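You operate a simulated robot arm through the tools that you are given. There is no shell and no other tool.

You are at the controls of a simulated robot arm. One attempt, no reset.

TASK
Mix the batch as the mixer screen says, water in first.
Fine: set the three dials by the screen; one press of the water button; then one start; let the mixer stop by itself.

It is judged by the outcome, as a careful person would: the job done as asked, and still so three seconds after it is handed in. It fails if anything else is knocked over, pushed out of place, dropped, spilled or broken.

THE ROBOT
A 7-joint arm with a fingered hand, fixed in place. Base frame: the origin is on the floor under the middle of its stand, x ahead of it, y to its left, z up. Lengths are in mm, angles in degrees, forces in N, time in s.
It reaches about 1333 mm from its shoulder. Its first joint turns from -69.0 to 172.0 degrees. Payload 5 kg.
Tool frame: the origin (TCP) lies between the finger pads and is the grasp point; the fingertips stand 32 mm ahead of it; z points along the fingers, y is the line along which they close. The gripper opens to 160 mm; its body begins 89 mm behind the TCP. The gripper is a hand of 3 fingers: y runs from the thumb to the fingers, the wrist lies at [0, 0, -252] in the tool frame.
Orientation is that of the tool frame in the base frame, as a unit quaternion [x, y, z, w]. With the fingers straight down and closing along the base's y, the tool's x points along the base's -x, its y along +y and its z along -z.

THE INTERFACE
- The arm moves only by the tool servo_tool. Its arguments are lists of equal length, an entry for each row: "dp": the shift along the tool's x, y, z in units of 500 mm (1.0 is 500 mm), a list of three; "dr": the turn, a rotation vector about the tool's x, y, z in units of 45 degrees (1.0 is 45 degrees), a list of three. In form: {"dp": [[x, y, z], ...], "dr": [[rx, ry, rz], ...]}. A call has 1 to 20 rows; each row is the pose to reach, as a shift and turn from the pose commanded when the call began, along the tool's axes at that moment. A call with a number of a shift or a turn outside -1 to 1 is refused whole. Rows are played at 5 a second. More than 50 mm and 8.6 degrees between two rows, and nothing of the call is played. A pose out of reach is approached as far as the arm can. The call stops where the force on the tool passes 40 N (or 10 N more than at its start, if that is more) or the arm is blocked; 0.2 s more then pass. In this call time passes only in rows, and 0.2 s behind the last. The reply holds the time, the measured pose of the TCP, the force on the tool along the base axes, the opening and the grip force, in the units named above and with some noise, with the torque about the TCP (base axes, N m) and any sound that the robot's microphone picked up, and new pictures: "show" is both (left out), scene, wrist or none.
- Cameras (640 x 400 px; columns grow to the right, rows downward): "scene" is fixed at [51, 651.4, 1664]; the picture's right is [-0.82, -0.57, 0.00], its down [-0.22, 0.32, -0.92] and it looks along [0.52, -0.76, -0.39] (base axes); focal length 365 px, centre (320, 200). "wrist" rides on the gripper at [65, -4, -116] in the tool frame; the picture's right is [0.06, 1.00, 0.00], its down [-0.87, 0.05, -0.49] and it looks along [-0.49, 0.03, 0.87] (tool axes); focal length 261 px, centre (320, 200). There is no depth. A picture from a camera that has moved, and an enlarged one, comes with that camera's place and axes in the base frame and with its lens.
- lift_body(by): slides the trunk up (or, below 0, down) by that many mm; the arm rides with it, the base frame stays. It gives what a move gives, with no picture.
- set_fingers(finger1, finger2, thumb_bend): sets how far each is bent, from 0 (flat) to 1 (curled in); at 0.3 the hand is open as for a grip, at 0.7 the pads meet at the TCP. One left out holds its place. A second passes; each finger stops where it meets its share of the squeeze, and holds until it gets a number again. It is the only way to open and close the hand. It gives what a move gives, with no picture; readings hold the bend of each and the force on the fingers (four entries, about 0 where the hand has none), thumb and palm.
- inspect(camera, box): a new picture of the part [left, top, right, bottom] of that camera's present view, enlarged. No time passes.
- job_done(): hands the job in; it is judged then, once.

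Nothing tells you positions but the pictures and the camera data. Unless the task says otherwise, let go and move clear before handing in.

The tools are called after ">>>" as a command line: name --argument value ..., lists and objects as JSON in quotes. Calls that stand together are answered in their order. servo_tool: Moves the arm, as the interface text tells. Its arguments: {"type":"object","properties":{"dp":{"type":"array"},"dr":{"type":"array"},"show":{"type":"string","enum":["both","scene","wrist","none"]}},"required":["dp","dr"]} The other tools are called the same way: lift_body (by) moves the trunk up or down; set_fingers (finger1, finger2, thumb_bend) moves the fingers one by one; inspect (camera, box) takes an enlarged picture of a part of a camera's view; job_done () hands the job in.

At the start:

```text
clock: 0.0
tool_pos: [464.7, -650.5, 1215.2]
tcp_rot: [0.0, 1.0, 0.0, 0.0]
contact_force: [-1.0, 0.5, -1.1]
moment: [-0.02, 0.01, 0.05]
grip_width: 159.8
finger_force: 0.0
shape: jaw
bend: [0.3, 0.3, 0.3]
finger forces: [0.0, 0.0, 0.0, 0.0, 0.0, 0.0]
trunk travel left (down, up): [-625.0, 315.0]
```

scene: 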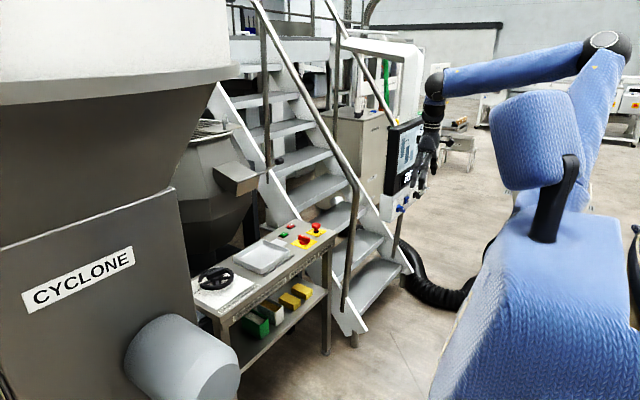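
wrist: 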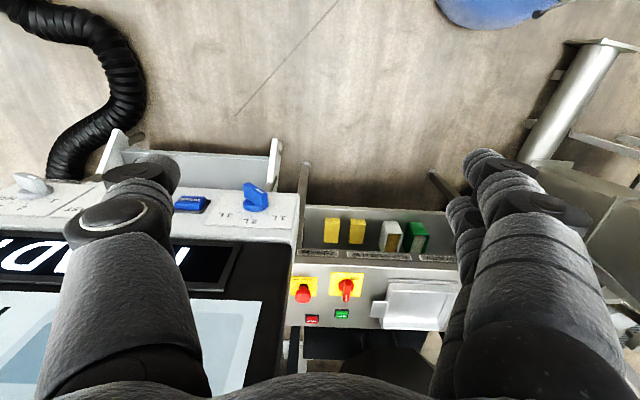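

I see a mixer control console with a screen near the hand, a small table with buttons, and stairs behind. I'll take enlarged looks at the screen and the dials first.

>>> inspect --camera "scene" --box '[360, 90, 460, 230]'

>>> inspect --camera "wrist" --box '[0, 120, 320, 400]'

>>> inspect --camera "wrist" --box '[160, 160, 480, 360]'

>>> inspect --camera "scene" --box '[180, 200, 360, 360]'

```text
2.86 times, centred on (410, 160) of scene
camera zoom: at [51.0, 651.4, 1664.0], right [-0.82, -0.57, 0.0], down [-0.22, 0.32, -0.92], along [0.52, -0.76, -0.39], focal length 1043 px, centre (63, 314)
```

zoom: 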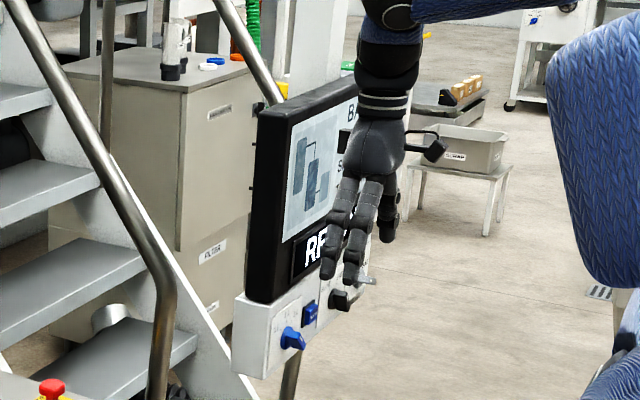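

```text
1.43 times, centred on (160, 260) of wrist
camera zoom: at [401.2, -654.5, 1330.4], right [-0.06, 1.0, 0.0], down [0.87, 0.05, 0.49], along [0.49, 0.03, -0.87], focal length 372 px, centre (549, 114)
```

zoom: 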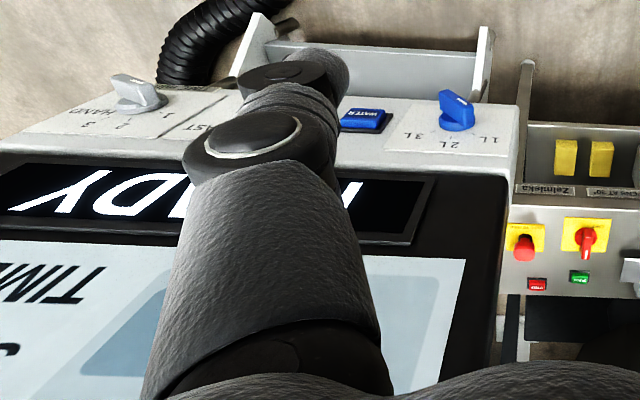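

```text
2.00 times, centred on (320, 260) of wrist
camera zoom: at [401.2, -654.5, 1330.4], right [-0.06, 1.0, 0.0], down [0.87, 0.05, 0.49], along [0.49, 0.03, -0.87], focal length 521 px, centre (320, 80)
```

zoom: 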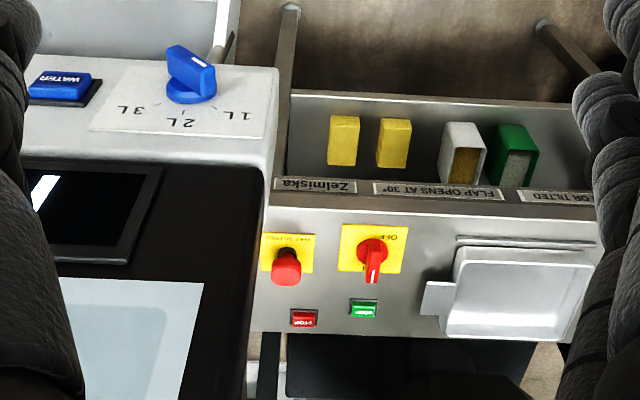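

```text
2.50 times, centred on (270, 280) of scene
camera zoom: at [51.0, 651.4, 1664.0], right [-0.82, -0.57, 0.0], down [-0.22, 0.32, -0.92], along [0.52, -0.76, -0.39], focal length 912 px, centre (445, 0)
```

zoom: 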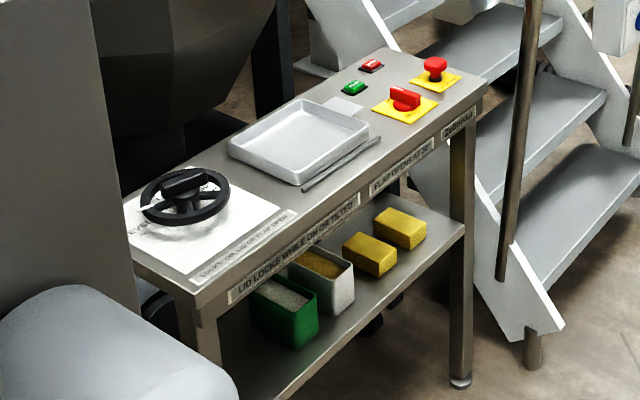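

The console stands in front of the hand, facing the robot, with a blue litre dial at about (577, -732, 1017). The rest of the panel runs toward -y, and there is a table with start and stop buttons on the left. I'll back off and tip the hand up to read the whole screen.

>>> servo_tool --dp '[[0.02, -0.014, -0.043], [0.04, -0.028, -0.086], [0.06, -0.042, -0.129], [0.08, -0.056, -0.172], [0.1, -0.07, -0.215], [0.12, -0.084, -0.258], [0.14, -0.1, -0.3]]' --dr '[[0, -0.143, 0], [0, -0.286, 0], [0, -0.429, 0], [0, -0.571, 0], [0, -0.714, 0], [0, -0.857, 0], [0, -1.0, 0]]' --show "both"

```text
clock: 1.6
tool_pos: [394.3, -701.3, 1364.6]
tcp_rot: [-0.001, 0.924, 0.001, 0.383]
contact_force: [-0.3, -0.8, 0.3]
moment: [0.03, -0.02, -0.01]
grip_width: 159.9
finger_force: 0.0
shape: jaw
bend: [0.3, 0.3, 0.3]
finger forces: [0.0, 0.0, 0.1, 0.0, 0.0, 0.1]
trunk travel left (down, up): [-625.0, 315.0]
camera wrist: at [267.1, -704.4, 1400.2], right [-0.04, 1.0, -0.04], down [0.27, 0.05, 0.96], along [0.96, 0.03, -0.27], focal length 261 px, centre (320, 200)
```

scene: 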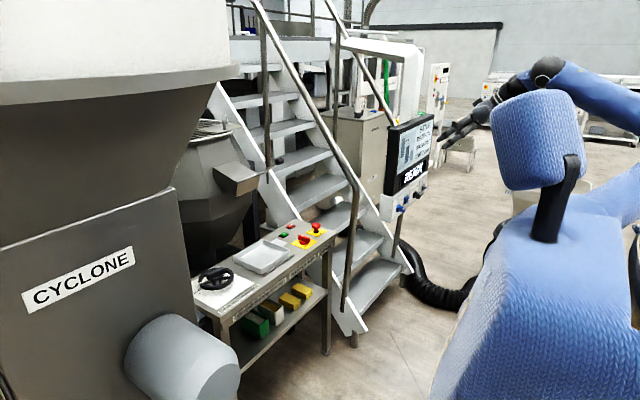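
wrist: 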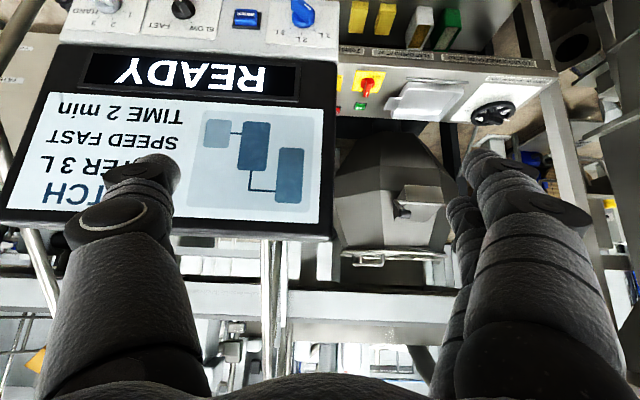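

>>> inspect --camera "wrist" --box '[0, 0, 340, 220]'

>>> inspect --camera "wrist" --box '[60, 0, 340, 60]'

>>> inspect --camera "scene" --box '[375, 100, 455, 225]'

>>> inspect --camera "wrist" --box '[330, 0, 560, 140]'

```text
1.82 times, centred on (170, 110) of wrist
camera zoom: at [267.1, -704.4, 1400.2], right [-0.04, 1.0, -0.04], down [0.27, 0.05, 0.96], along [0.96, 0.03, -0.27], focal length 474 px, centre (593, 364)
```

zoom: 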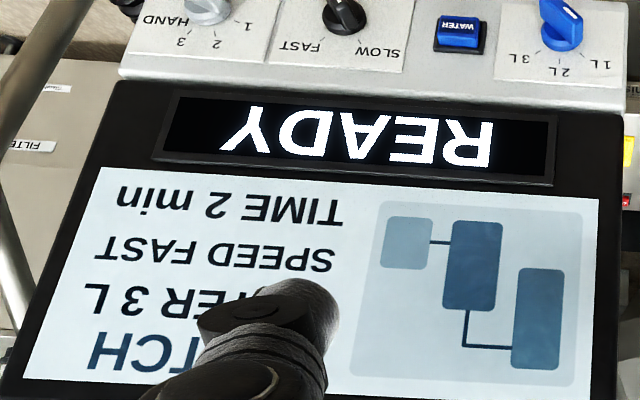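

```text
2.29 times, centred on (200, 30) of wrist
camera zoom: at [267.1, -704.4, 1400.2], right [-0.04, 1.0, -0.04], down [0.27, 0.05, 0.96], along [0.96, 0.03, -0.27], focal length 596 px, centre (594, 589)
```

zoom: 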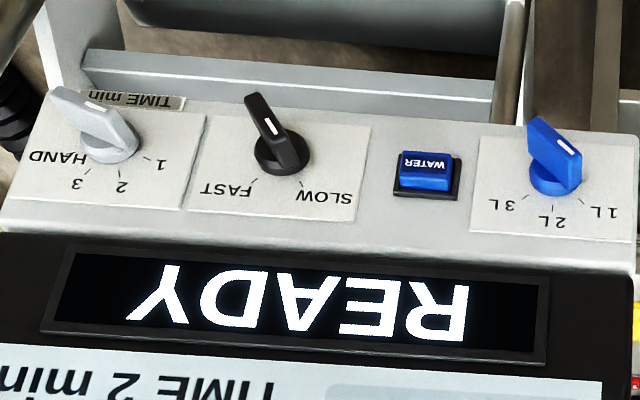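

```text
3.20 times, centred on (415, 162) of scene
camera zoom: at [51.0, 651.4, 1664.0], right [-0.82, -0.57, 0.0], down [-0.22, 0.32, -0.92], along [0.52, -0.76, -0.39], focal length 1168 px, centre (16, 320)
```

zoom: 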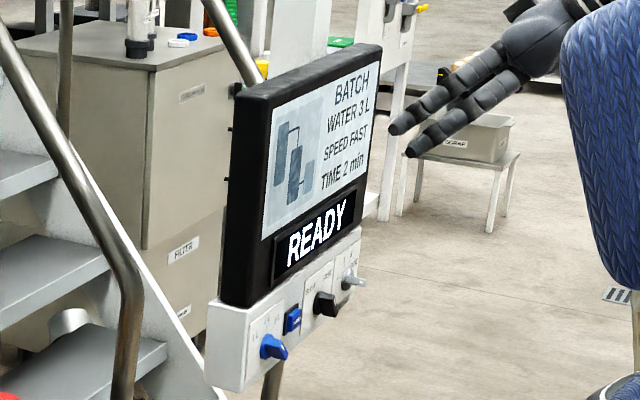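

```text
2.78 times, centred on (445, 70) of wrist
camera zoom: at [267.1, -704.4, 1400.2], right [-0.04, 1.0, -0.04], down [0.27, 0.05, 0.96], along [0.96, 0.03, -0.27], focal length 725 px, centre (-28, 562)
```

zoom: 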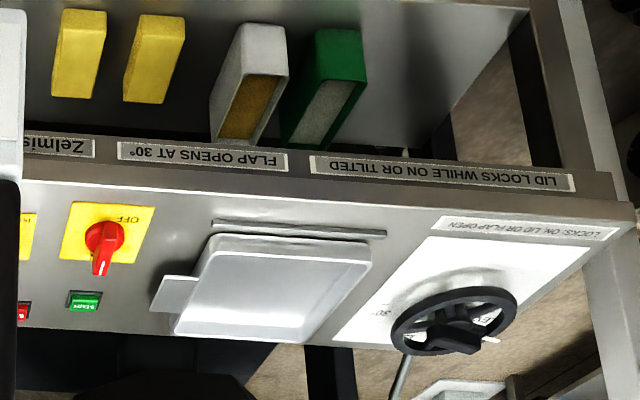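

The screen reads READY, with a batch of water 3 L, speed FAST and time 2 min. I'll lower the hand in front of the dial panel, at a distance, to see the dials closely.

>>> servo_tool --dp '[[0.047, -0.043, 0.047], [0.094, -0.087, 0.094], [0.141, -0.13, 0.141], [0.188, -0.173, 0.188], [0.235, -0.217, 0.235], [0.283, -0.26, 0.283]]' --dr '[[0, 0, 0], [0, 0, 0], [0, 0, 0], [0, 0, 0], [0, 0, 0], [0, 0, 0]]' --show "both"

```text
clock: 3.0
tool_pos: [394.9, -832.1, 1165.1]
tcp_rot: [0.001, 0.924, 0.0, 0.383]
contact_force: [0.0, -0.3, -0.2]
moment: [0.03, -0.02, 0.03]
grip_width: 159.8
finger_force: 0.0
shape: jaw
bend: [0.3, 0.3, 0.3]
finger forces: [0.0, 0.0, 0.0, 0.0, 0.0, 0.1]
trunk travel left (down, up): [-625.0, 315.0]
camera wrist: at [268.6, -835.8, 1199.7], right [-0.04, 1.0, -0.04], down [0.27, 0.05, 0.96], along [0.96, 0.03, -0.27], focal length 261 px, centre (320, 200)
```

scene: 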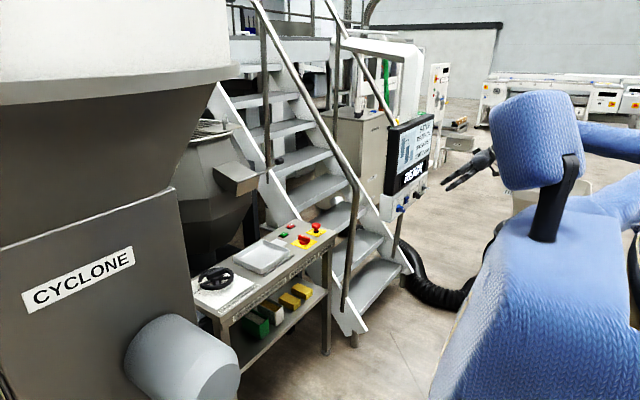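
wrist: 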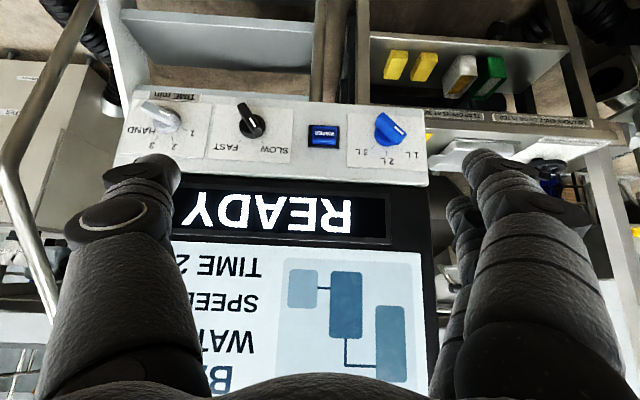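

>>> inspect --camera "wrist" --box '[110, 80, 290, 190]'

>>> inspect --camera "wrist" --box '[280, 90, 440, 190]'

```text
3.56 times, centred on (200, 135) of wrist
camera zoom: at [268.6, -835.8, 1199.7], right [-0.04, 1.0, -0.04], down [0.27, 0.05, 0.96], along [0.96, 0.03, -0.27], focal length 927 px, centre (747, 431)
```

zoom: 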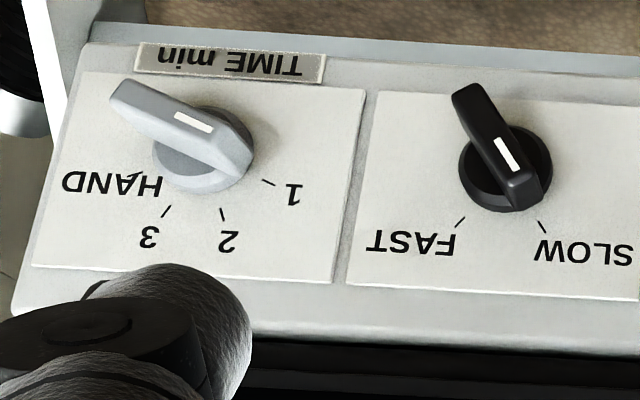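

```text
4.00 times, centred on (360, 140) of wrist
camera zoom: at [268.6, -835.8, 1199.7], right [-0.04, 1.0, -0.04], down [0.27, 0.05, 0.96], along [0.96, 0.03, -0.27], focal length 1043 px, centre (160, 440)
```

zoom: 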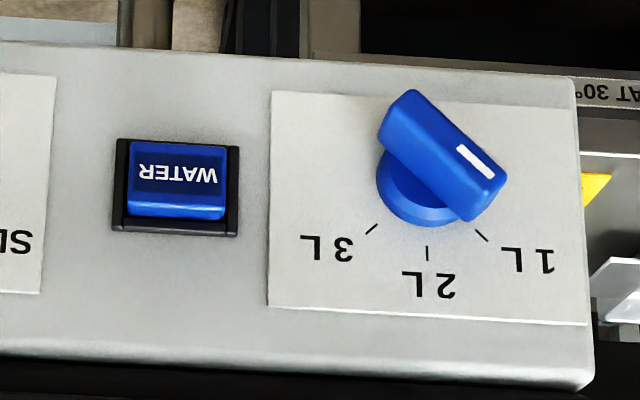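

The dials now read water 1 L, speed SLOW and time 1. The panel face is vertical at about x=598. The dials are near z=1006, at y≈-735 (blue), -925 (black) and -1042 (grey), and the water button is at y≈-824. Next I'll point the hand straight at the panel in front of the blue dial.

>>> servo_tool --dp '[[0.013, 0.025, 0.043], [0.026, 0.049, 0.086], [0.039, 0.073, 0.129], [0.052, 0.098, 0.172], [0.064, 0.122, 0.215], [0.077, 0.146, 0.258], [0.09, 0.17, 0.301], [0.103, 0.195, 0.344]]' --dr '[[0, -0.125, 0], [0, -0.25, 0], [0, -0.375, 0], [0, -0.5, 0], [0, -0.625, 0], [0, -0.75, 0], [0, -0.875, 0], [0, -1.0, 0]]' --show "both"

```text
clock: 4.8
tool_pos: [480.4, -734.9, 1006.6]
tcp_rot: [0.002, 0.707, -0.001, 0.707]
contact_force: [0.0, 0.1, 0.0]
moment: [-0.03, 0.0, 0.03]
grip_width: 159.9
finger_force: 0.1
shape: jaw
bend: [0.3, 0.3, 0.3]
finger forces: [0.1, 0.0, 0.0, 0.0, 0.0, 0.1]
trunk travel left (down, up): [-625.0, 315.0]
camera wrist: at [365.3, -738.3, 940.4], right [0.0, 1.0, -0.06], down [-0.49, 0.05, 0.87], along [0.87, 0.03, 0.49], focal length 261 px, centre (320, 200)
```

scene: 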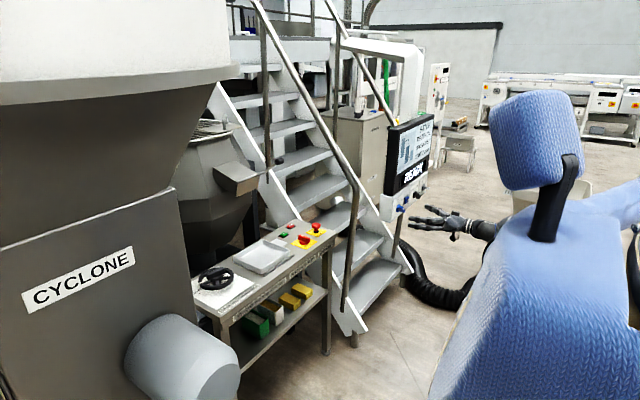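
wrist: 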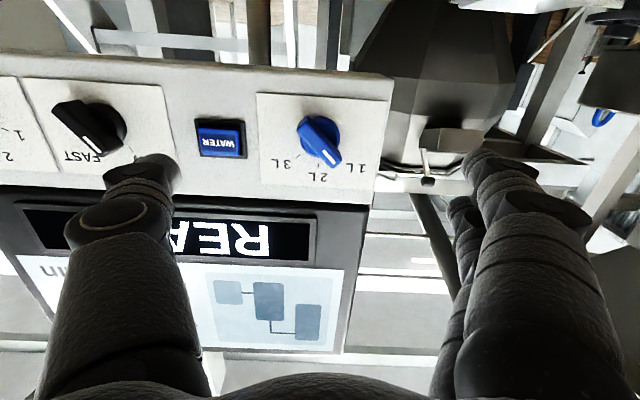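

>>> inspect --camera "wrist" --box '[250, 90, 410, 190]'

>>> inspect --camera "wrist" --box '[20, 70, 260, 190]'

```text
4.00 times, centred on (330, 140) of wrist
camera zoom: at [365.3, -738.3, 940.4], right [0.0, 1.0, -0.06], down [-0.49, 0.05, 0.87], along [0.87, 0.03, 0.49], focal length 1043 px, centre (280, 440)
```

zoom: 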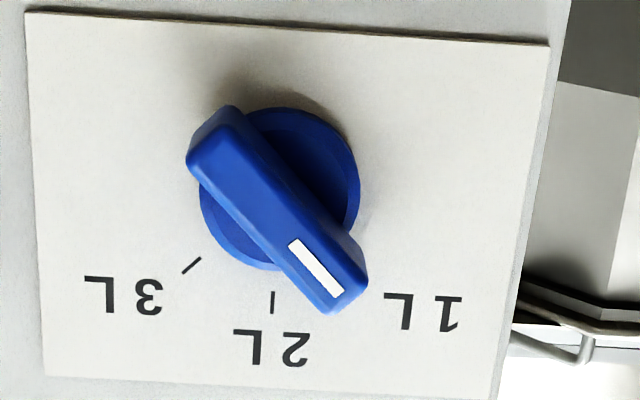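

```text
2.67 times, centred on (140, 130) of wrist
camera zoom: at [365.3, -738.3, 940.4], right [0.0, 1.0, -0.06], down [-0.49, 0.05, 0.87], along [0.87, 0.03, 0.49], focal length 695 px, centre (800, 387)
```

zoom: 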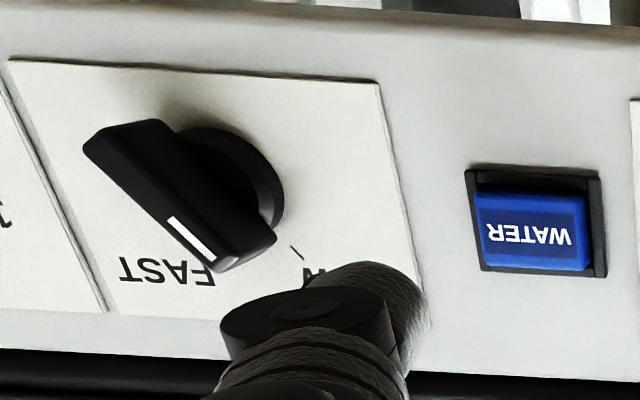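

The blue dial's hub is at about (599, -734.4, 1006.5), its bar sticks out to x≈569, and it points 45° to the left. I'll half close the hand and roll it -45° to line up with the bar.

>>> set_fingers --finger1 0.5 --finger2 0.5 --thumb_bend 0.5

>>> servo_tool --dp '[[0, 0, 0], [0, 0, 0], [0, 0, 0], [0, 0, 0], [0, 0, 0], [0, 0, 0]]' --dr '[[0, 0, -0.167], [0, 0, -0.333], [0, 0, -0.5], [0, 0, -0.667], [0, 0, -0.833], [0, 0, -1.0]]' --show "both"

```text
clock: 5.8
tool_pos: [480.1, -734.0, 1006.8]
tcp_rot: [0.0, 0.707, 0.0, 0.707]
contact_force: [0.5, 0.0, 0.9]
moment: [0.0, -0.01, 0.02]
grip_width: 88.1
finger_force: 0.0
shape: fingers
bend: [0.5, 0.5, 0.5]
finger forces: [0.1, 0.0, 0.0, 0.0, 0.0, 0.1]
trunk travel left (down, up): [-625.0, 315.0]
```

```text
clock: 7.2
tool_pos: [480.1, -733.8, 1008.0]
tcp_rot: [-0.271, 0.653, -0.271, 0.653]
contact_force: [-0.1, 0.9, 0.0]
moment: [0.01, -0.01, -0.01]
grip_width: 87.7
finger_force: 0.1
shape: fingers
bend: [0.5, 0.5, 0.5]
finger forces: [0.1, 0.0, 0.1, 0.0, 0.1, 0.0]
trunk travel left (down, up): [-625.0, 315.0]
camera wrist: at [365.5, -782.1, 963.6], right [0.0, 0.66, -0.75], down [-0.49, 0.65, 0.58], along [0.87, 0.37, 0.32], focal length 261 px, centre (320, 200)
```

scene: 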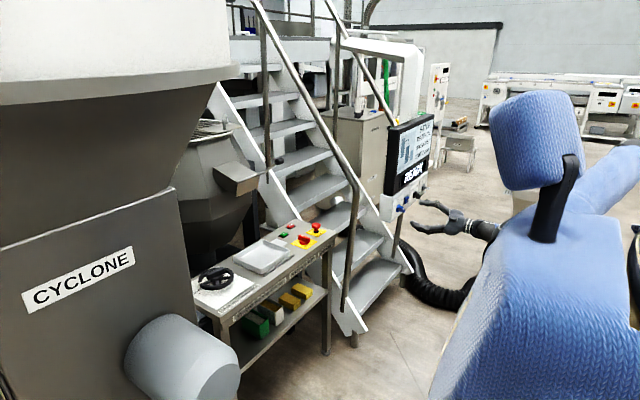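
wrist: 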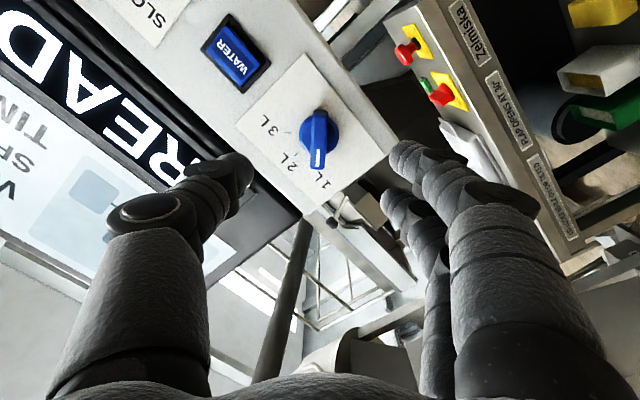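

The bar now lines up with the hand's closing plane. I'll move forward 45 mm and check the alignment.

>>> servo_tool --dp '[[0, 0, 0.03], [0, 0, 0.06], [0, 0, 0.09]]' --dr '[[0, 0, 0], [0, 0, 0], [0, 0, 0]]' --show "wrist"

```text
clock: 8.0
tool_pos: [524.8, -733.8, 1005.3]
tcp_rot: [-0.27, 0.654, -0.271, 0.653]
contact_force: [0.0, 0.3, -0.3]
moment: [0.0, 0.01, -0.01]
grip_width: 88.1
finger_force: 0.1
shape: fingers
bend: [0.5, 0.5, 0.5]
finger forces: [0.0, 0.1, 0.1, 0.0, 0.1, 0.0]
trunk travel left (down, up): [-625.0, 315.0]
camera wrist: at [411.2, -781.4, 962.3], right [0.0, 0.66, -0.75], down [-0.49, 0.65, 0.58], along [0.87, 0.37, 0.32], focal length 261 px, centre (320, 200)
```

wrist: 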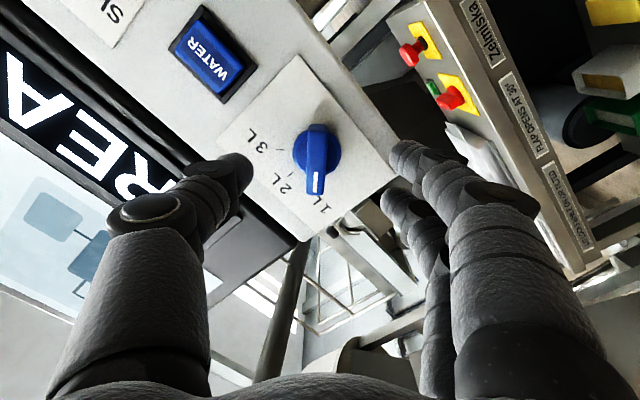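

>>> servo_tool --dp '[[0, 0, 0.02], [0, 0, 0.04]]' --dr '[[0, 0, 0], [0, 0, 0]]' --show "both"

>>> inspect --camera "scene" --box '[370, 170, 470, 250]'

```text
clock: 8.6
tool_pos: [545.1, -733.0, 1006.6]
tcp_rot: [-0.27, 0.654, -0.271, 0.653]
contact_force: [0.3, 0.0, -0.1]
moment: [0.0, 0.01, 0.0]
grip_width: 88.1
finger_force: 0.2
shape: fingers
bend: [0.5, 0.5, 0.5]
finger forces: [0.0, 0.1, 0.0, 0.0, 0.1, 0.1]
trunk travel left (down, up): [-625.0, 315.0]
camera wrist: at [430.9, -781.1, 963.2], right [0.0, 0.66, -0.75], down [-0.49, 0.65, 0.58], along [0.87, 0.37, 0.33], focal length 261 px, centre (320, 200)
```

scene: 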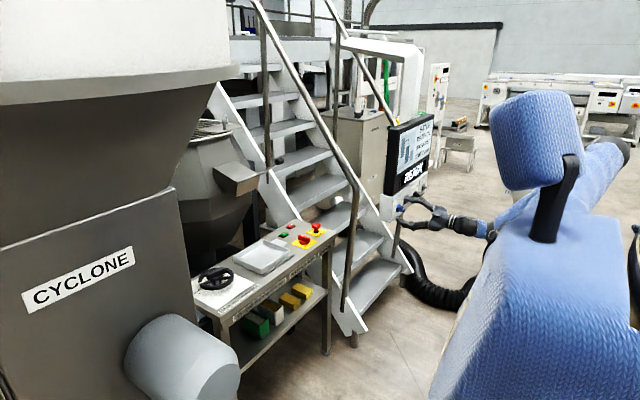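
wrist: 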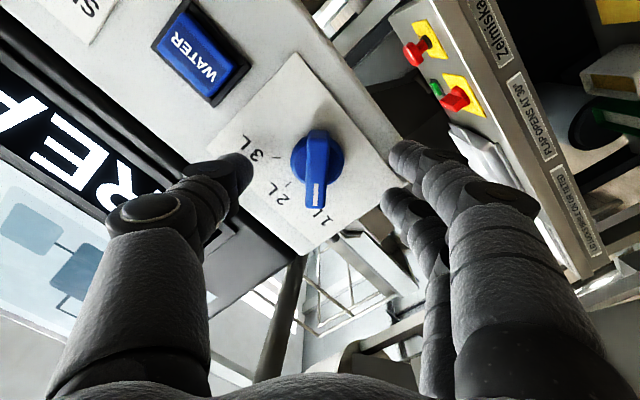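

```text
5.00 times, centred on (420, 210) of scene
camera zoom: at [51.0, 651.4, 1664.0], right [-0.82, -0.57, 0.0], down [-0.22, 0.32, -0.92], along [0.52, -0.76, -0.39], focal length 1825 px, centre (-180, 150)
```

zoom: 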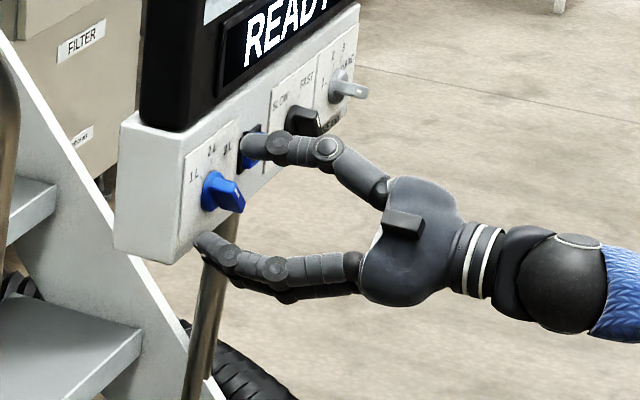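

The hand is around the blue dial with clearance. I'll narrow the fingers a little, advance slightly, then pinch the bar.

>>> set_fingers --finger1 0.6 --finger2 0.6 --thumb_bend 0.6

>>> servo_tool --dp '[[0, 0, 0.01], [0, 0, 0.018]]' --dr '[[0, 0, 0], [0, 0, 0]]' --show "wrist"

>>> inspect --camera "wrist" --box '[200, 100, 440, 250]'

>>> inspect --camera "scene" --box '[380, 180, 450, 230]'

```text
clock: 9.6
tool_pos: [545.2, -733.8, 1006.9]
tcp_rot: [-0.271, 0.653, -0.271, 0.653]
contact_force: [0.1, -0.4, -0.5]
moment: [-0.01, 0.01, -0.01]
grip_width: 48.3
finger_force: 0.0
shape: fingers
bend: [0.6, 0.6, 0.6]
finger forces: [0.1, 0.1, 0.0, 0.1, 0.0, 0.0]
trunk travel left (down, up): [-625.0, 315.0]
```

```text
clock: 10.2
tool_pos: [553.7, -733.5, 1006.9]
tcp_rot: [-0.27, 0.654, -0.271, 0.653]
contact_force: [0.1, 0.4, 0.0]
moment: [0.02, -0.01, 0.02]
grip_width: 48.1
finger_force: 0.2
shape: fingers
bend: [0.6, 0.6, 0.6]
finger forces: [0.1, 0.1, 0.0, 0.0, 0.0, 0.1]
trunk travel left (down, up): [-625.0, 315.0]
camera wrist: at [440.2, -781.5, 963.4], right [0.0, 0.66, -0.75], down [-0.49, 0.65, 0.58], along [0.87, 0.37, 0.33], focal length 261 px, centre (320, 200)
```

wrist: 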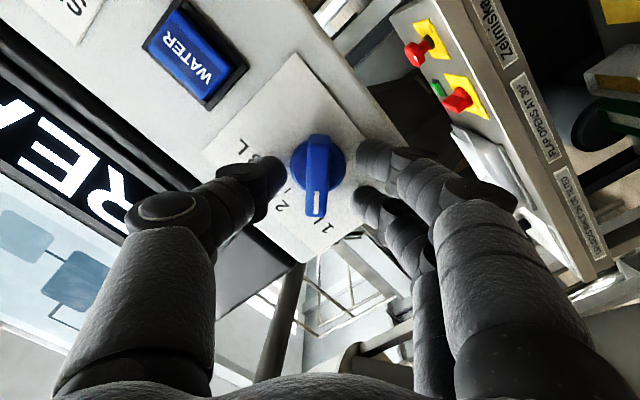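

```text
2.67 times, centred on (320, 175) of wrist
camera zoom: at [440.2, -781.5, 963.4], right [0.0, 0.66, -0.75], down [-0.49, 0.65, 0.58], along [0.87, 0.37, 0.33], focal length 695 px, centre (320, 267)
```

zoom: 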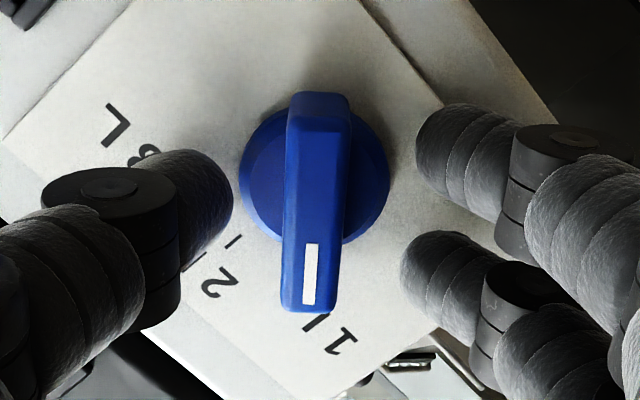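

```text
8.00 times, centred on (415, 205) of scene
camera zoom: at [51.0, 651.4, 1664.0], right [-0.82, -0.57, 0.0], down [-0.22, 0.32, -0.92], along [0.52, -0.76, -0.39], focal length 2920 px, centre (-440, 160)
```

zoom: 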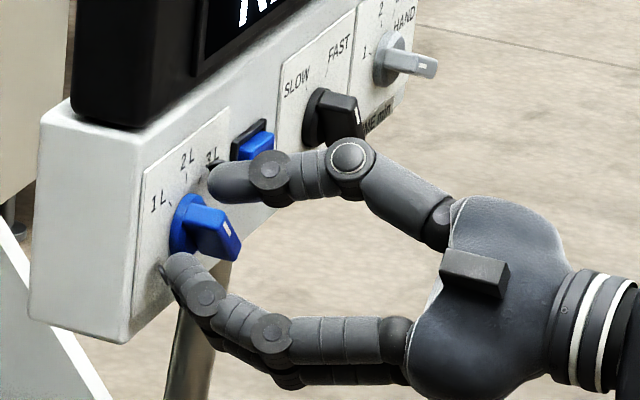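

The thumb and two fingers straddle the bar evenly. I'll pinch now.

>>> set_fingers --finger1 0.72 --finger2 0.72 --thumb_bend 0.72

>>> inspect --camera "wrist" --box '[200, 100, 440, 250]'

```text
clock: 11.2
tool_pos: [555.0, -734.1, 1006.9]
tcp_rot: [-0.27, 0.653, -0.271, 0.653]
contact_force: [3.4, -0.8, 0.2]
moment: [-0.01, 0.07, -0.04]
grip_width: 21.8
finger_force: 8.7
shape: fingers
bend: [0.69, 0.7, 0.68]
finger forces: [5.3, 3.4, 0.0, 0.1, 9.7, 0.1]
trunk travel left (down, up): [-625.0, 315.0]
```

```text
2.67 times, centred on (320, 175) of wrist
camera zoom: at [440.5, -781.4, 963.1], right [0.0, 0.66, -0.75], down [-0.49, 0.65, 0.58], along [0.87, 0.37, 0.33], focal length 695 px, centre (320, 267)
```

zoom: 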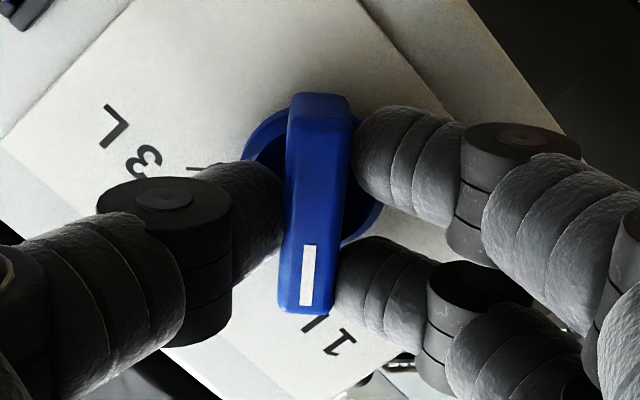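

The bar is held firmly. I'll turn it clockwise by +45° to the 2 L position first.

>>> servo_tool --dp '[[0, 0, 0], [0, 0, 0], [0, 0, 0], [0, 0, 0], [0, 0, 0], [0, 0, 0]]' --dr '[[0, 0, 0.167], [0, 0, 0.333], [0, 0, 0.5], [0, 0, 0.667], [0, 0, 0.833], [0, 0, 1.0]]' --show "wrist"

>>> inspect --camera "wrist" --box '[200, 100, 440, 250]'

```text
clock: 12.6
tool_pos: [555.3, -733.1, 1007.3]
tcp_rot: [0.0, 0.707, 0.0, 0.707]
contact_force: [7.0, -2.0, 8.7]
moment: [-0.05, -0.15, -0.02]
grip_width: 19.6
finger_force: 8.6
shape: fingers
bend: [0.71, 0.7, 0.68]
finger forces: [3.7, 3.7, 0.0, 0.0, 9.0, 0.0]
trunk travel left (down, up): [-625.0, 315.0]
camera wrist: at [440.1, -736.7, 942.0], right [0.0, 1.0, -0.06], down [-0.49, 0.05, 0.87], along [0.87, 0.03, 0.49], focal length 261 px, centre (320, 200)
```

wrist: 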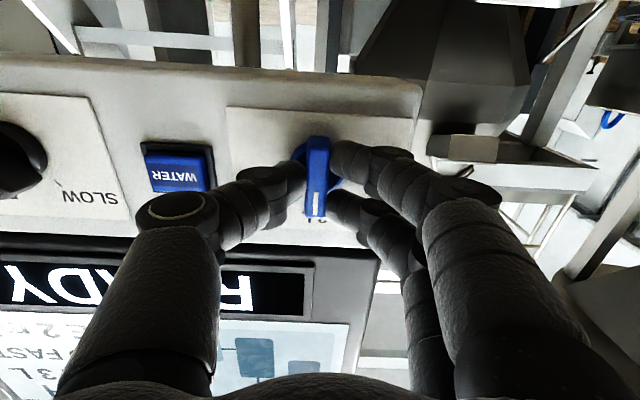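

```text
2.67 times, centred on (320, 175) of wrist
camera zoom: at [440.1, -736.7, 942.0], right [0.0, 1.0, -0.06], down [-0.49, 0.05, 0.87], along [0.87, 0.03, 0.49], focal length 695 px, centre (320, 267)
```

zoom: 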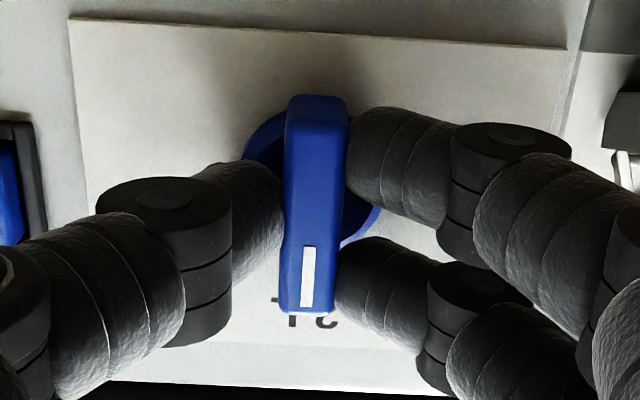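

The dial turned with the hand to 2 L. I'll continue another +45° to 3 L.

>>> servo_tool --dp '[[0, 0, 0], [0, 0, 0], [0, 0, 0], [0, 0, 0], [0, 0, 0], [0, 0, 0]]' --dr '[[0, 0, 0.167], [0, 0, 0.333], [0, 0, 0.5], [0, 0, 0.667], [0, 0, 0.833], [0, 0, 1.0]]' --show "wrist"

>>> inspect --camera "wrist" --box '[200, 100, 440, 250]'

>>> inspect --camera "scene" --box '[380, 180, 450, 230]'

```text
clock: 14.0
tool_pos: [552.9, -734.1, 1007.8]
tcp_rot: [0.271, 0.653, 0.271, 0.653]
contact_force: [4.5, -5.8, 9.6]
moment: [-0.01, -0.22, -0.08]
grip_width: 19.3
finger_force: 8.3
shape: fingers
bend: [0.71, 0.7, 0.69]
finger forces: [4.5, 5.1, 0.1, 0.0, 7.2, 0.0]
trunk travel left (down, up): [-625.0, 315.0]
camera wrist: at [439.6, -689.8, 957.9], right [0.0, 0.75, 0.66], down [-0.49, -0.58, 0.65], along [0.87, -0.33, 0.37], focal length 261 px, centre (320, 200)
```

wrist: 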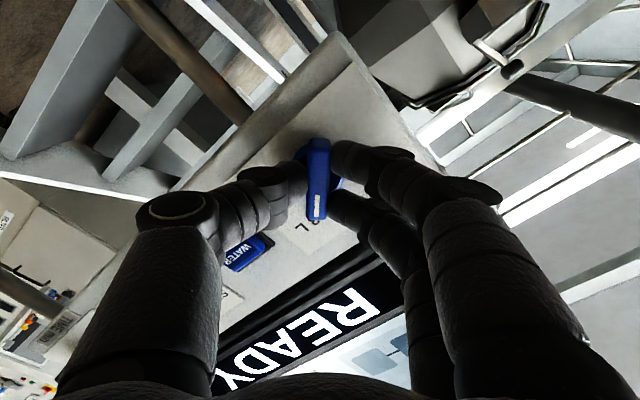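

```text
2.67 times, centred on (320, 175) of wrist
camera zoom: at [439.6, -689.8, 957.9], right [0.0, 0.75, 0.66], down [-0.49, -0.58, 0.65], along [0.87, -0.33, 0.37], focal length 695 px, centre (320, 267)
```

zoom: 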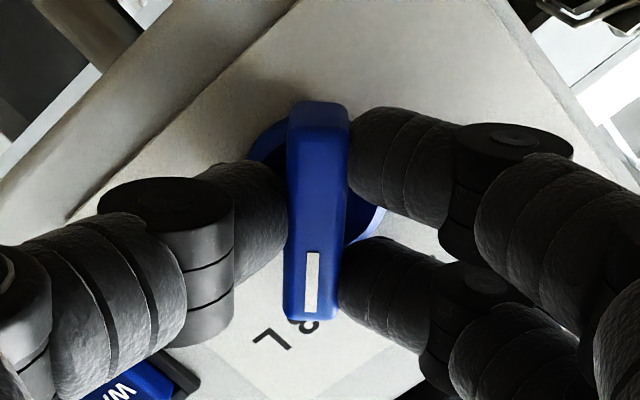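

```text
8.00 times, centred on (415, 205) of scene
camera zoom: at [51.0, 651.4, 1664.0], right [-0.82, -0.57, 0.0], down [-0.22, 0.32, -0.92], along [0.52, -0.76, -0.39], focal length 2920 px, centre (-440, 160)
```

zoom: 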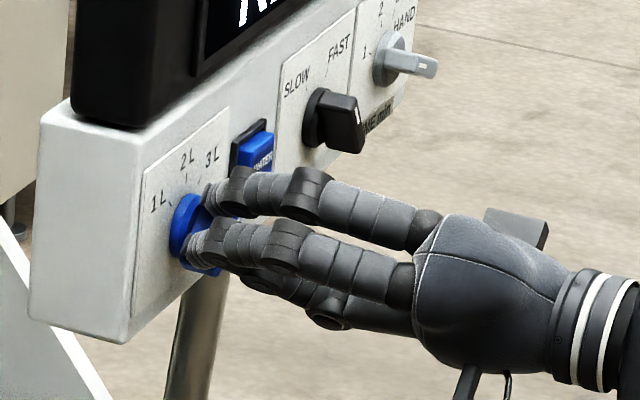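

The pointer lies at 3 L. I'll release gently, back off, and check that it stays.

>>> set_fingers --finger1 0.58 --finger2 0.58 --thumb_bend 0.58

>>> servo_tool --dp '[[0, 0, -0.03], [0, 0, -0.07], [0, 0, -0.11], [0, 0, -0.15]]' --dr '[[0, 0, 0], [0, 0, 0], [0, 0, 0], [0, 0, 0]]' --show "wrist"

>>> inspect --camera "wrist" --box '[200, 100, 440, 250]'

>>> inspect --camera "scene" --box '[380, 180, 450, 230]'

```text
clock: 15.0
tool_pos: [554.1, -733.0, 1007.2]
tcp_rot: [0.27, 0.653, 0.271, 0.654]
contact_force: [-0.5, -0.5, 0.1]
moment: [0.0, 0.01, -0.02]
grip_width: 58.3
finger_force: 0.0
shape: fingers
bend: [0.57, 0.57, 0.57]
finger forces: [0.0, 0.0, 0.0, 0.0, 0.0, 0.0]
trunk travel left (down, up): [-625.0, 315.0]
```

```text
clock: 16.0
tool_pos: [478.4, -733.0, 1008.1]
tcp_rot: [0.27, 0.654, 0.27, 0.653]
contact_force: [-0.2, 0.4, 0.5]
moment: [0.02, -0.04, 0.03]
grip_width: 58.7
finger_force: 0.1
shape: fingers
bend: [0.57, 0.57, 0.57]
finger forces: [0.0, 0.0, 0.0, 0.0, 0.0, 0.0]
trunk travel left (down, up): [-625.0, 315.0]
camera wrist: at [364.7, -689.5, 957.6], right [0.0, 0.75, 0.66], down [-0.49, -0.58, 0.65], along [0.87, -0.33, 0.37], focal length 261 px, centre (320, 200)
```

wrist: 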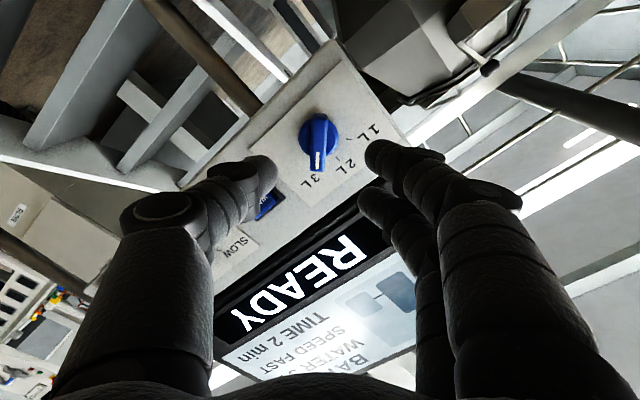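

```text
2.67 times, centred on (320, 175) of wrist
camera zoom: at [364.7, -689.5, 957.6], right [0.0, 0.75, 0.66], down [-0.49, -0.58, 0.65], along [0.87, -0.33, 0.37], focal length 695 px, centre (320, 267)
```

zoom: 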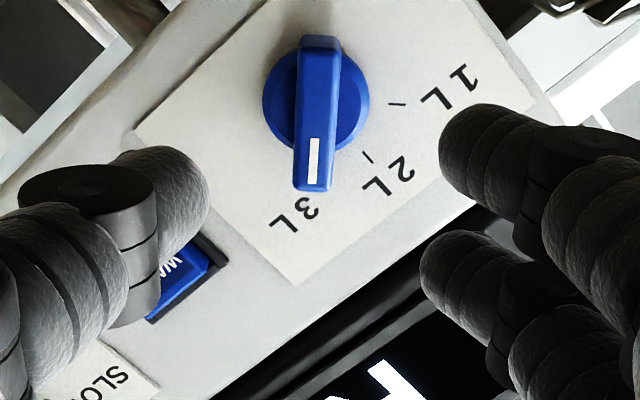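

```text
8.00 times, centred on (415, 205) of scene
camera zoom: at [51.0, 651.4, 1664.0], right [-0.82, -0.57, 0.0], down [-0.22, 0.32, -0.92], along [0.52, -0.76, -0.39], focal length 2920 px, centre (-440, 160)
```

zoom: 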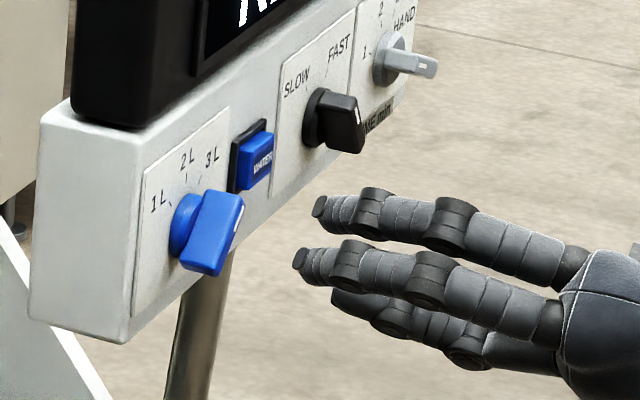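

The blue dial sits at 3 L. Next I'll slide along to the black speed dial while rolling the hand back.

>>> servo_tool --dp '[[-0.045, -0.045, 0], [-0.09, -0.09, 0], [-0.135, -0.135, 0], [-0.18, -0.18, 0], [-0.226, -0.226, 0], [-0.271, -0.271, 0]]' --dr '[[0, 0, -0.167], [0, 0, -0.333], [0, 0, -0.5], [0, 0, -0.667], [0, 0, -0.833], [0, 0, -1.0]]' --show "wrist"

>>> inspect --camera "wrist" --box '[200, 80, 440, 230]'

>>> inspect --camera "wrist" --box '[100, 60, 420, 200]'

```text
clock: 17.4
tool_pos: [478.6, -925.5, 1006.6]
tcp_rot: [0.0, 0.707, 0.0, 0.707]
contact_force: [0.7, 0.0, -0.3]
moment: [0.02, 0.0, 0.04]
grip_width: 58.6
finger_force: 0.1
shape: fingers
bend: [0.57, 0.57, 0.57]
finger forces: [0.0, 0.0, 0.1, 0.0, 0.0, 0.1]
trunk travel left (down, up): [-625.0, 315.0]
camera wrist: at [365.1, -929.3, 941.8], right [0.0, 1.0, -0.06], down [-0.49, 0.05, 0.87], along [0.87, 0.03, 0.49], focal length 261 px, centre (320, 200)
```

wrist: 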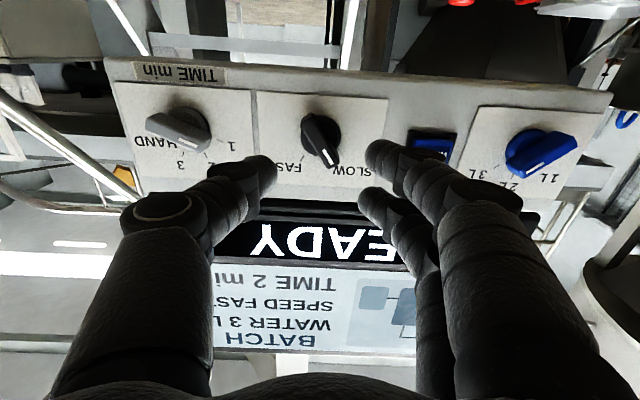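

```text
2.67 times, centred on (320, 155) of wrist
camera zoom: at [365.1, -929.3, 941.8], right [0.0, 1.0, -0.06], down [-0.49, 0.05, 0.87], along [0.87, 0.03, 0.49], focal length 695 px, centre (320, 320)
```

zoom: 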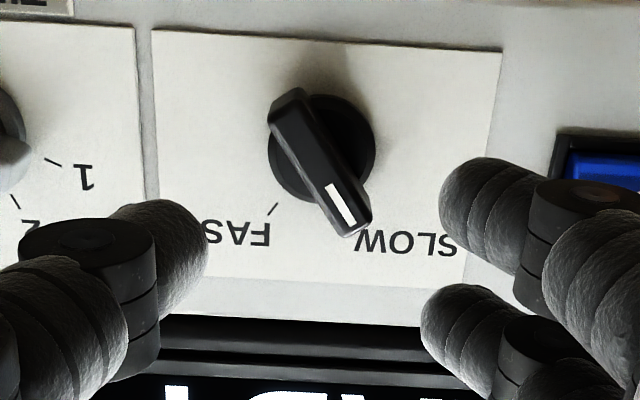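

```text
2.00 times, centred on (260, 130) of wrist
camera zoom: at [365.1, -929.3, 941.8], right [0.0, 1.0, -0.06], down [-0.49, 0.05, 0.87], along [0.87, 0.03, 0.49], focal length 521 px, centre (440, 340)
```

zoom: 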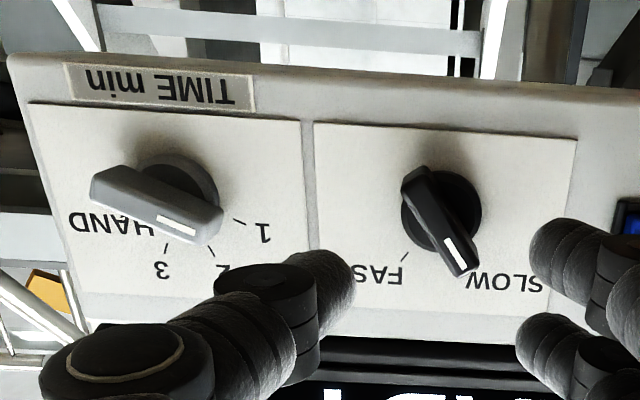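

The black dial is centred at about (-924.6, 1006), pointing 35° to SLOW. I'll roll -35° and approach partway.

>>> servo_tool --dp '[[0, 0, 0], [0, 0, 0], [0, 0, 0], [0, 0, 0], [0, 0, 0], [0, 0, 0.04], [0, 0, 0.08], [0, 0, 0.1]]' --dr '[[0, 0, -0.155], [0, 0, -0.31], [0, 0, -0.466], [0, 0, -0.622], [0, 0, -0.778], [0, 0, -0.778], [0, 0, -0.778], [0, 0, -0.778]]' --show "wrist"

>>> inspect --camera "wrist" --box '[200, 100, 440, 250]'

>>> inspect --camera "scene" --box '[390, 170, 460, 220]'

```text
clock: 19.2
tool_pos: [528.9, -924.3, 1006.7]
tcp_rot: [-0.212, 0.674, -0.214, 0.675]
contact_force: [0.4, 0.4, -0.1]
moment: [-0.02, 0.0, -0.02]
grip_width: 58.8
finger_force: 0.1
shape: fingers
bend: [0.57, 0.57, 0.57]
finger forces: [0.0, 0.1, 0.1, 0.0, 0.0, 0.1]
trunk travel left (down, up): [-625.0, 315.0]
camera wrist: at [414.7, -965.3, 955.0], right [0.0, 0.78, -0.62], down [-0.49, 0.54, 0.68], along [0.87, 0.31, 0.38], focal length 261 px, centre (320, 200)
```

wrist: 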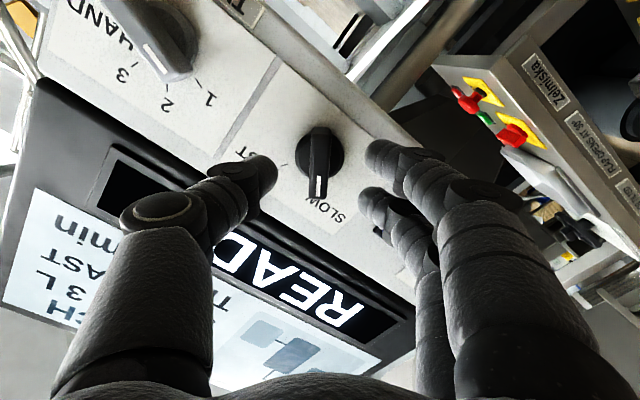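

```text
2.67 times, centred on (320, 175) of wrist
camera zoom: at [414.7, -965.3, 955.0], right [0.0, 0.78, -0.62], down [-0.49, 0.54, 0.68], along [0.87, 0.31, 0.38], focal length 695 px, centre (320, 267)
```

zoom: 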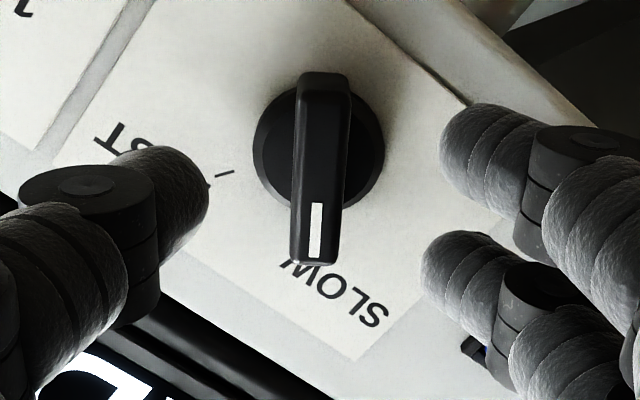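

```text
8.00 times, centred on (425, 195) of scene
camera zoom: at [51.0, 651.4, 1664.0], right [-0.82, -0.57, 0.0], down [-0.22, 0.32, -0.92], along [0.52, -0.76, -0.39], focal length 2920 px, centre (-520, 240)
```

zoom: 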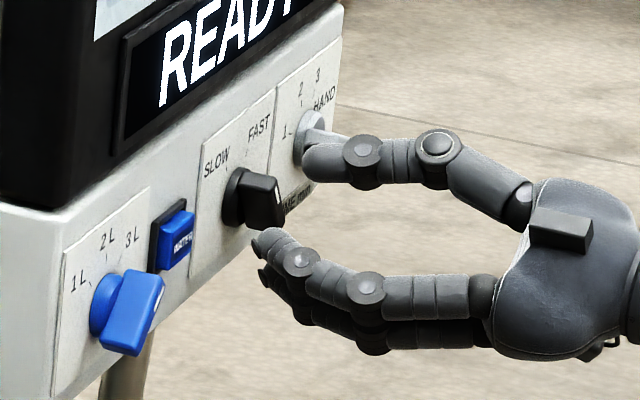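

>>> servo_tool --dp '[[0, 0, 0.02], [0, 0, 0.04], [0, 0, 0.05]]' --dr '[[0, 0, 0], [0, 0, 0], [0, 0, 0]]' --show "wrist"

>>> set_fingers --finger1 0.72 --finger2 0.72 --thumb_bend 0.72

>>> inspect --camera "wrist" --box '[200, 100, 440, 250]'

```text
clock: 20.0
tool_pos: [554.1, -925.1, 1006.7]
tcp_rot: [-0.212, 0.674, -0.213, 0.674]
contact_force: [0.1, -0.6, -0.3]
moment: [-0.01, 0.0, 0.0]
grip_width: 58.8
finger_force: 0.2
shape: fingers
bend: [0.57, 0.57, 0.57]
finger forces: [0.1, 0.1, 0.1, 0.0, 0.0, 0.0]
trunk travel left (down, up): [-625.0, 315.0]
camera wrist: at [439.7, -965.7, 955.5], right [0.0, 0.78, -0.62], down [-0.49, 0.54, 0.68], along [0.87, 0.31, 0.38], focal length 261 px, centre (320, 200)
```

wrist: 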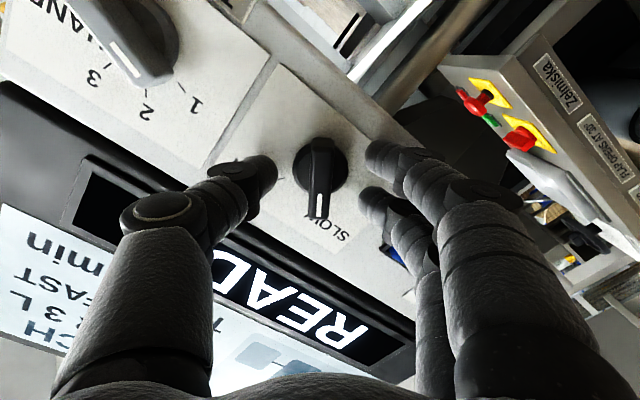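

```text
clock: 21.0
tool_pos: [555.2, -925.2, 1006.6]
tcp_rot: [-0.213, 0.674, -0.213, 0.674]
contact_force: [3.0, 1.5, -2.0]
moment: [-0.01, -0.01, 0.02]
grip_width: 19.4
finger_force: 8.6
shape: fingers
bend: [0.7, 0.7, 0.69]
finger forces: [4.8, 4.5, 0.0, 0.1, 7.9, 0.0]
trunk travel left (down, up): [-625.0, 315.0]
```

```text
2.67 times, centred on (320, 175) of wrist
camera zoom: at [440.2, -965.3, 955.4], right [0.0, 0.78, -0.62], down [-0.49, 0.54, 0.68], along [0.87, 0.31, 0.38], focal length 695 px, centre (320, 267)
```

zoom: 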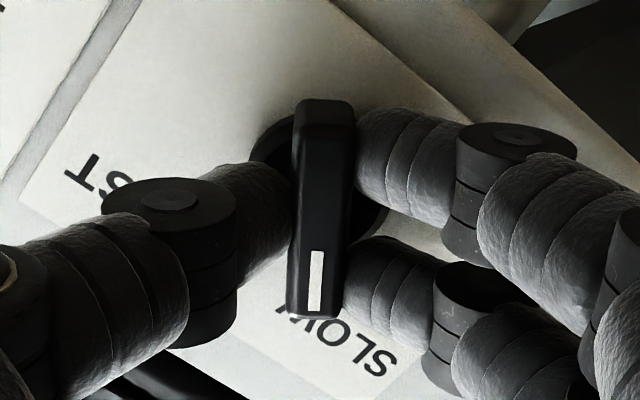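

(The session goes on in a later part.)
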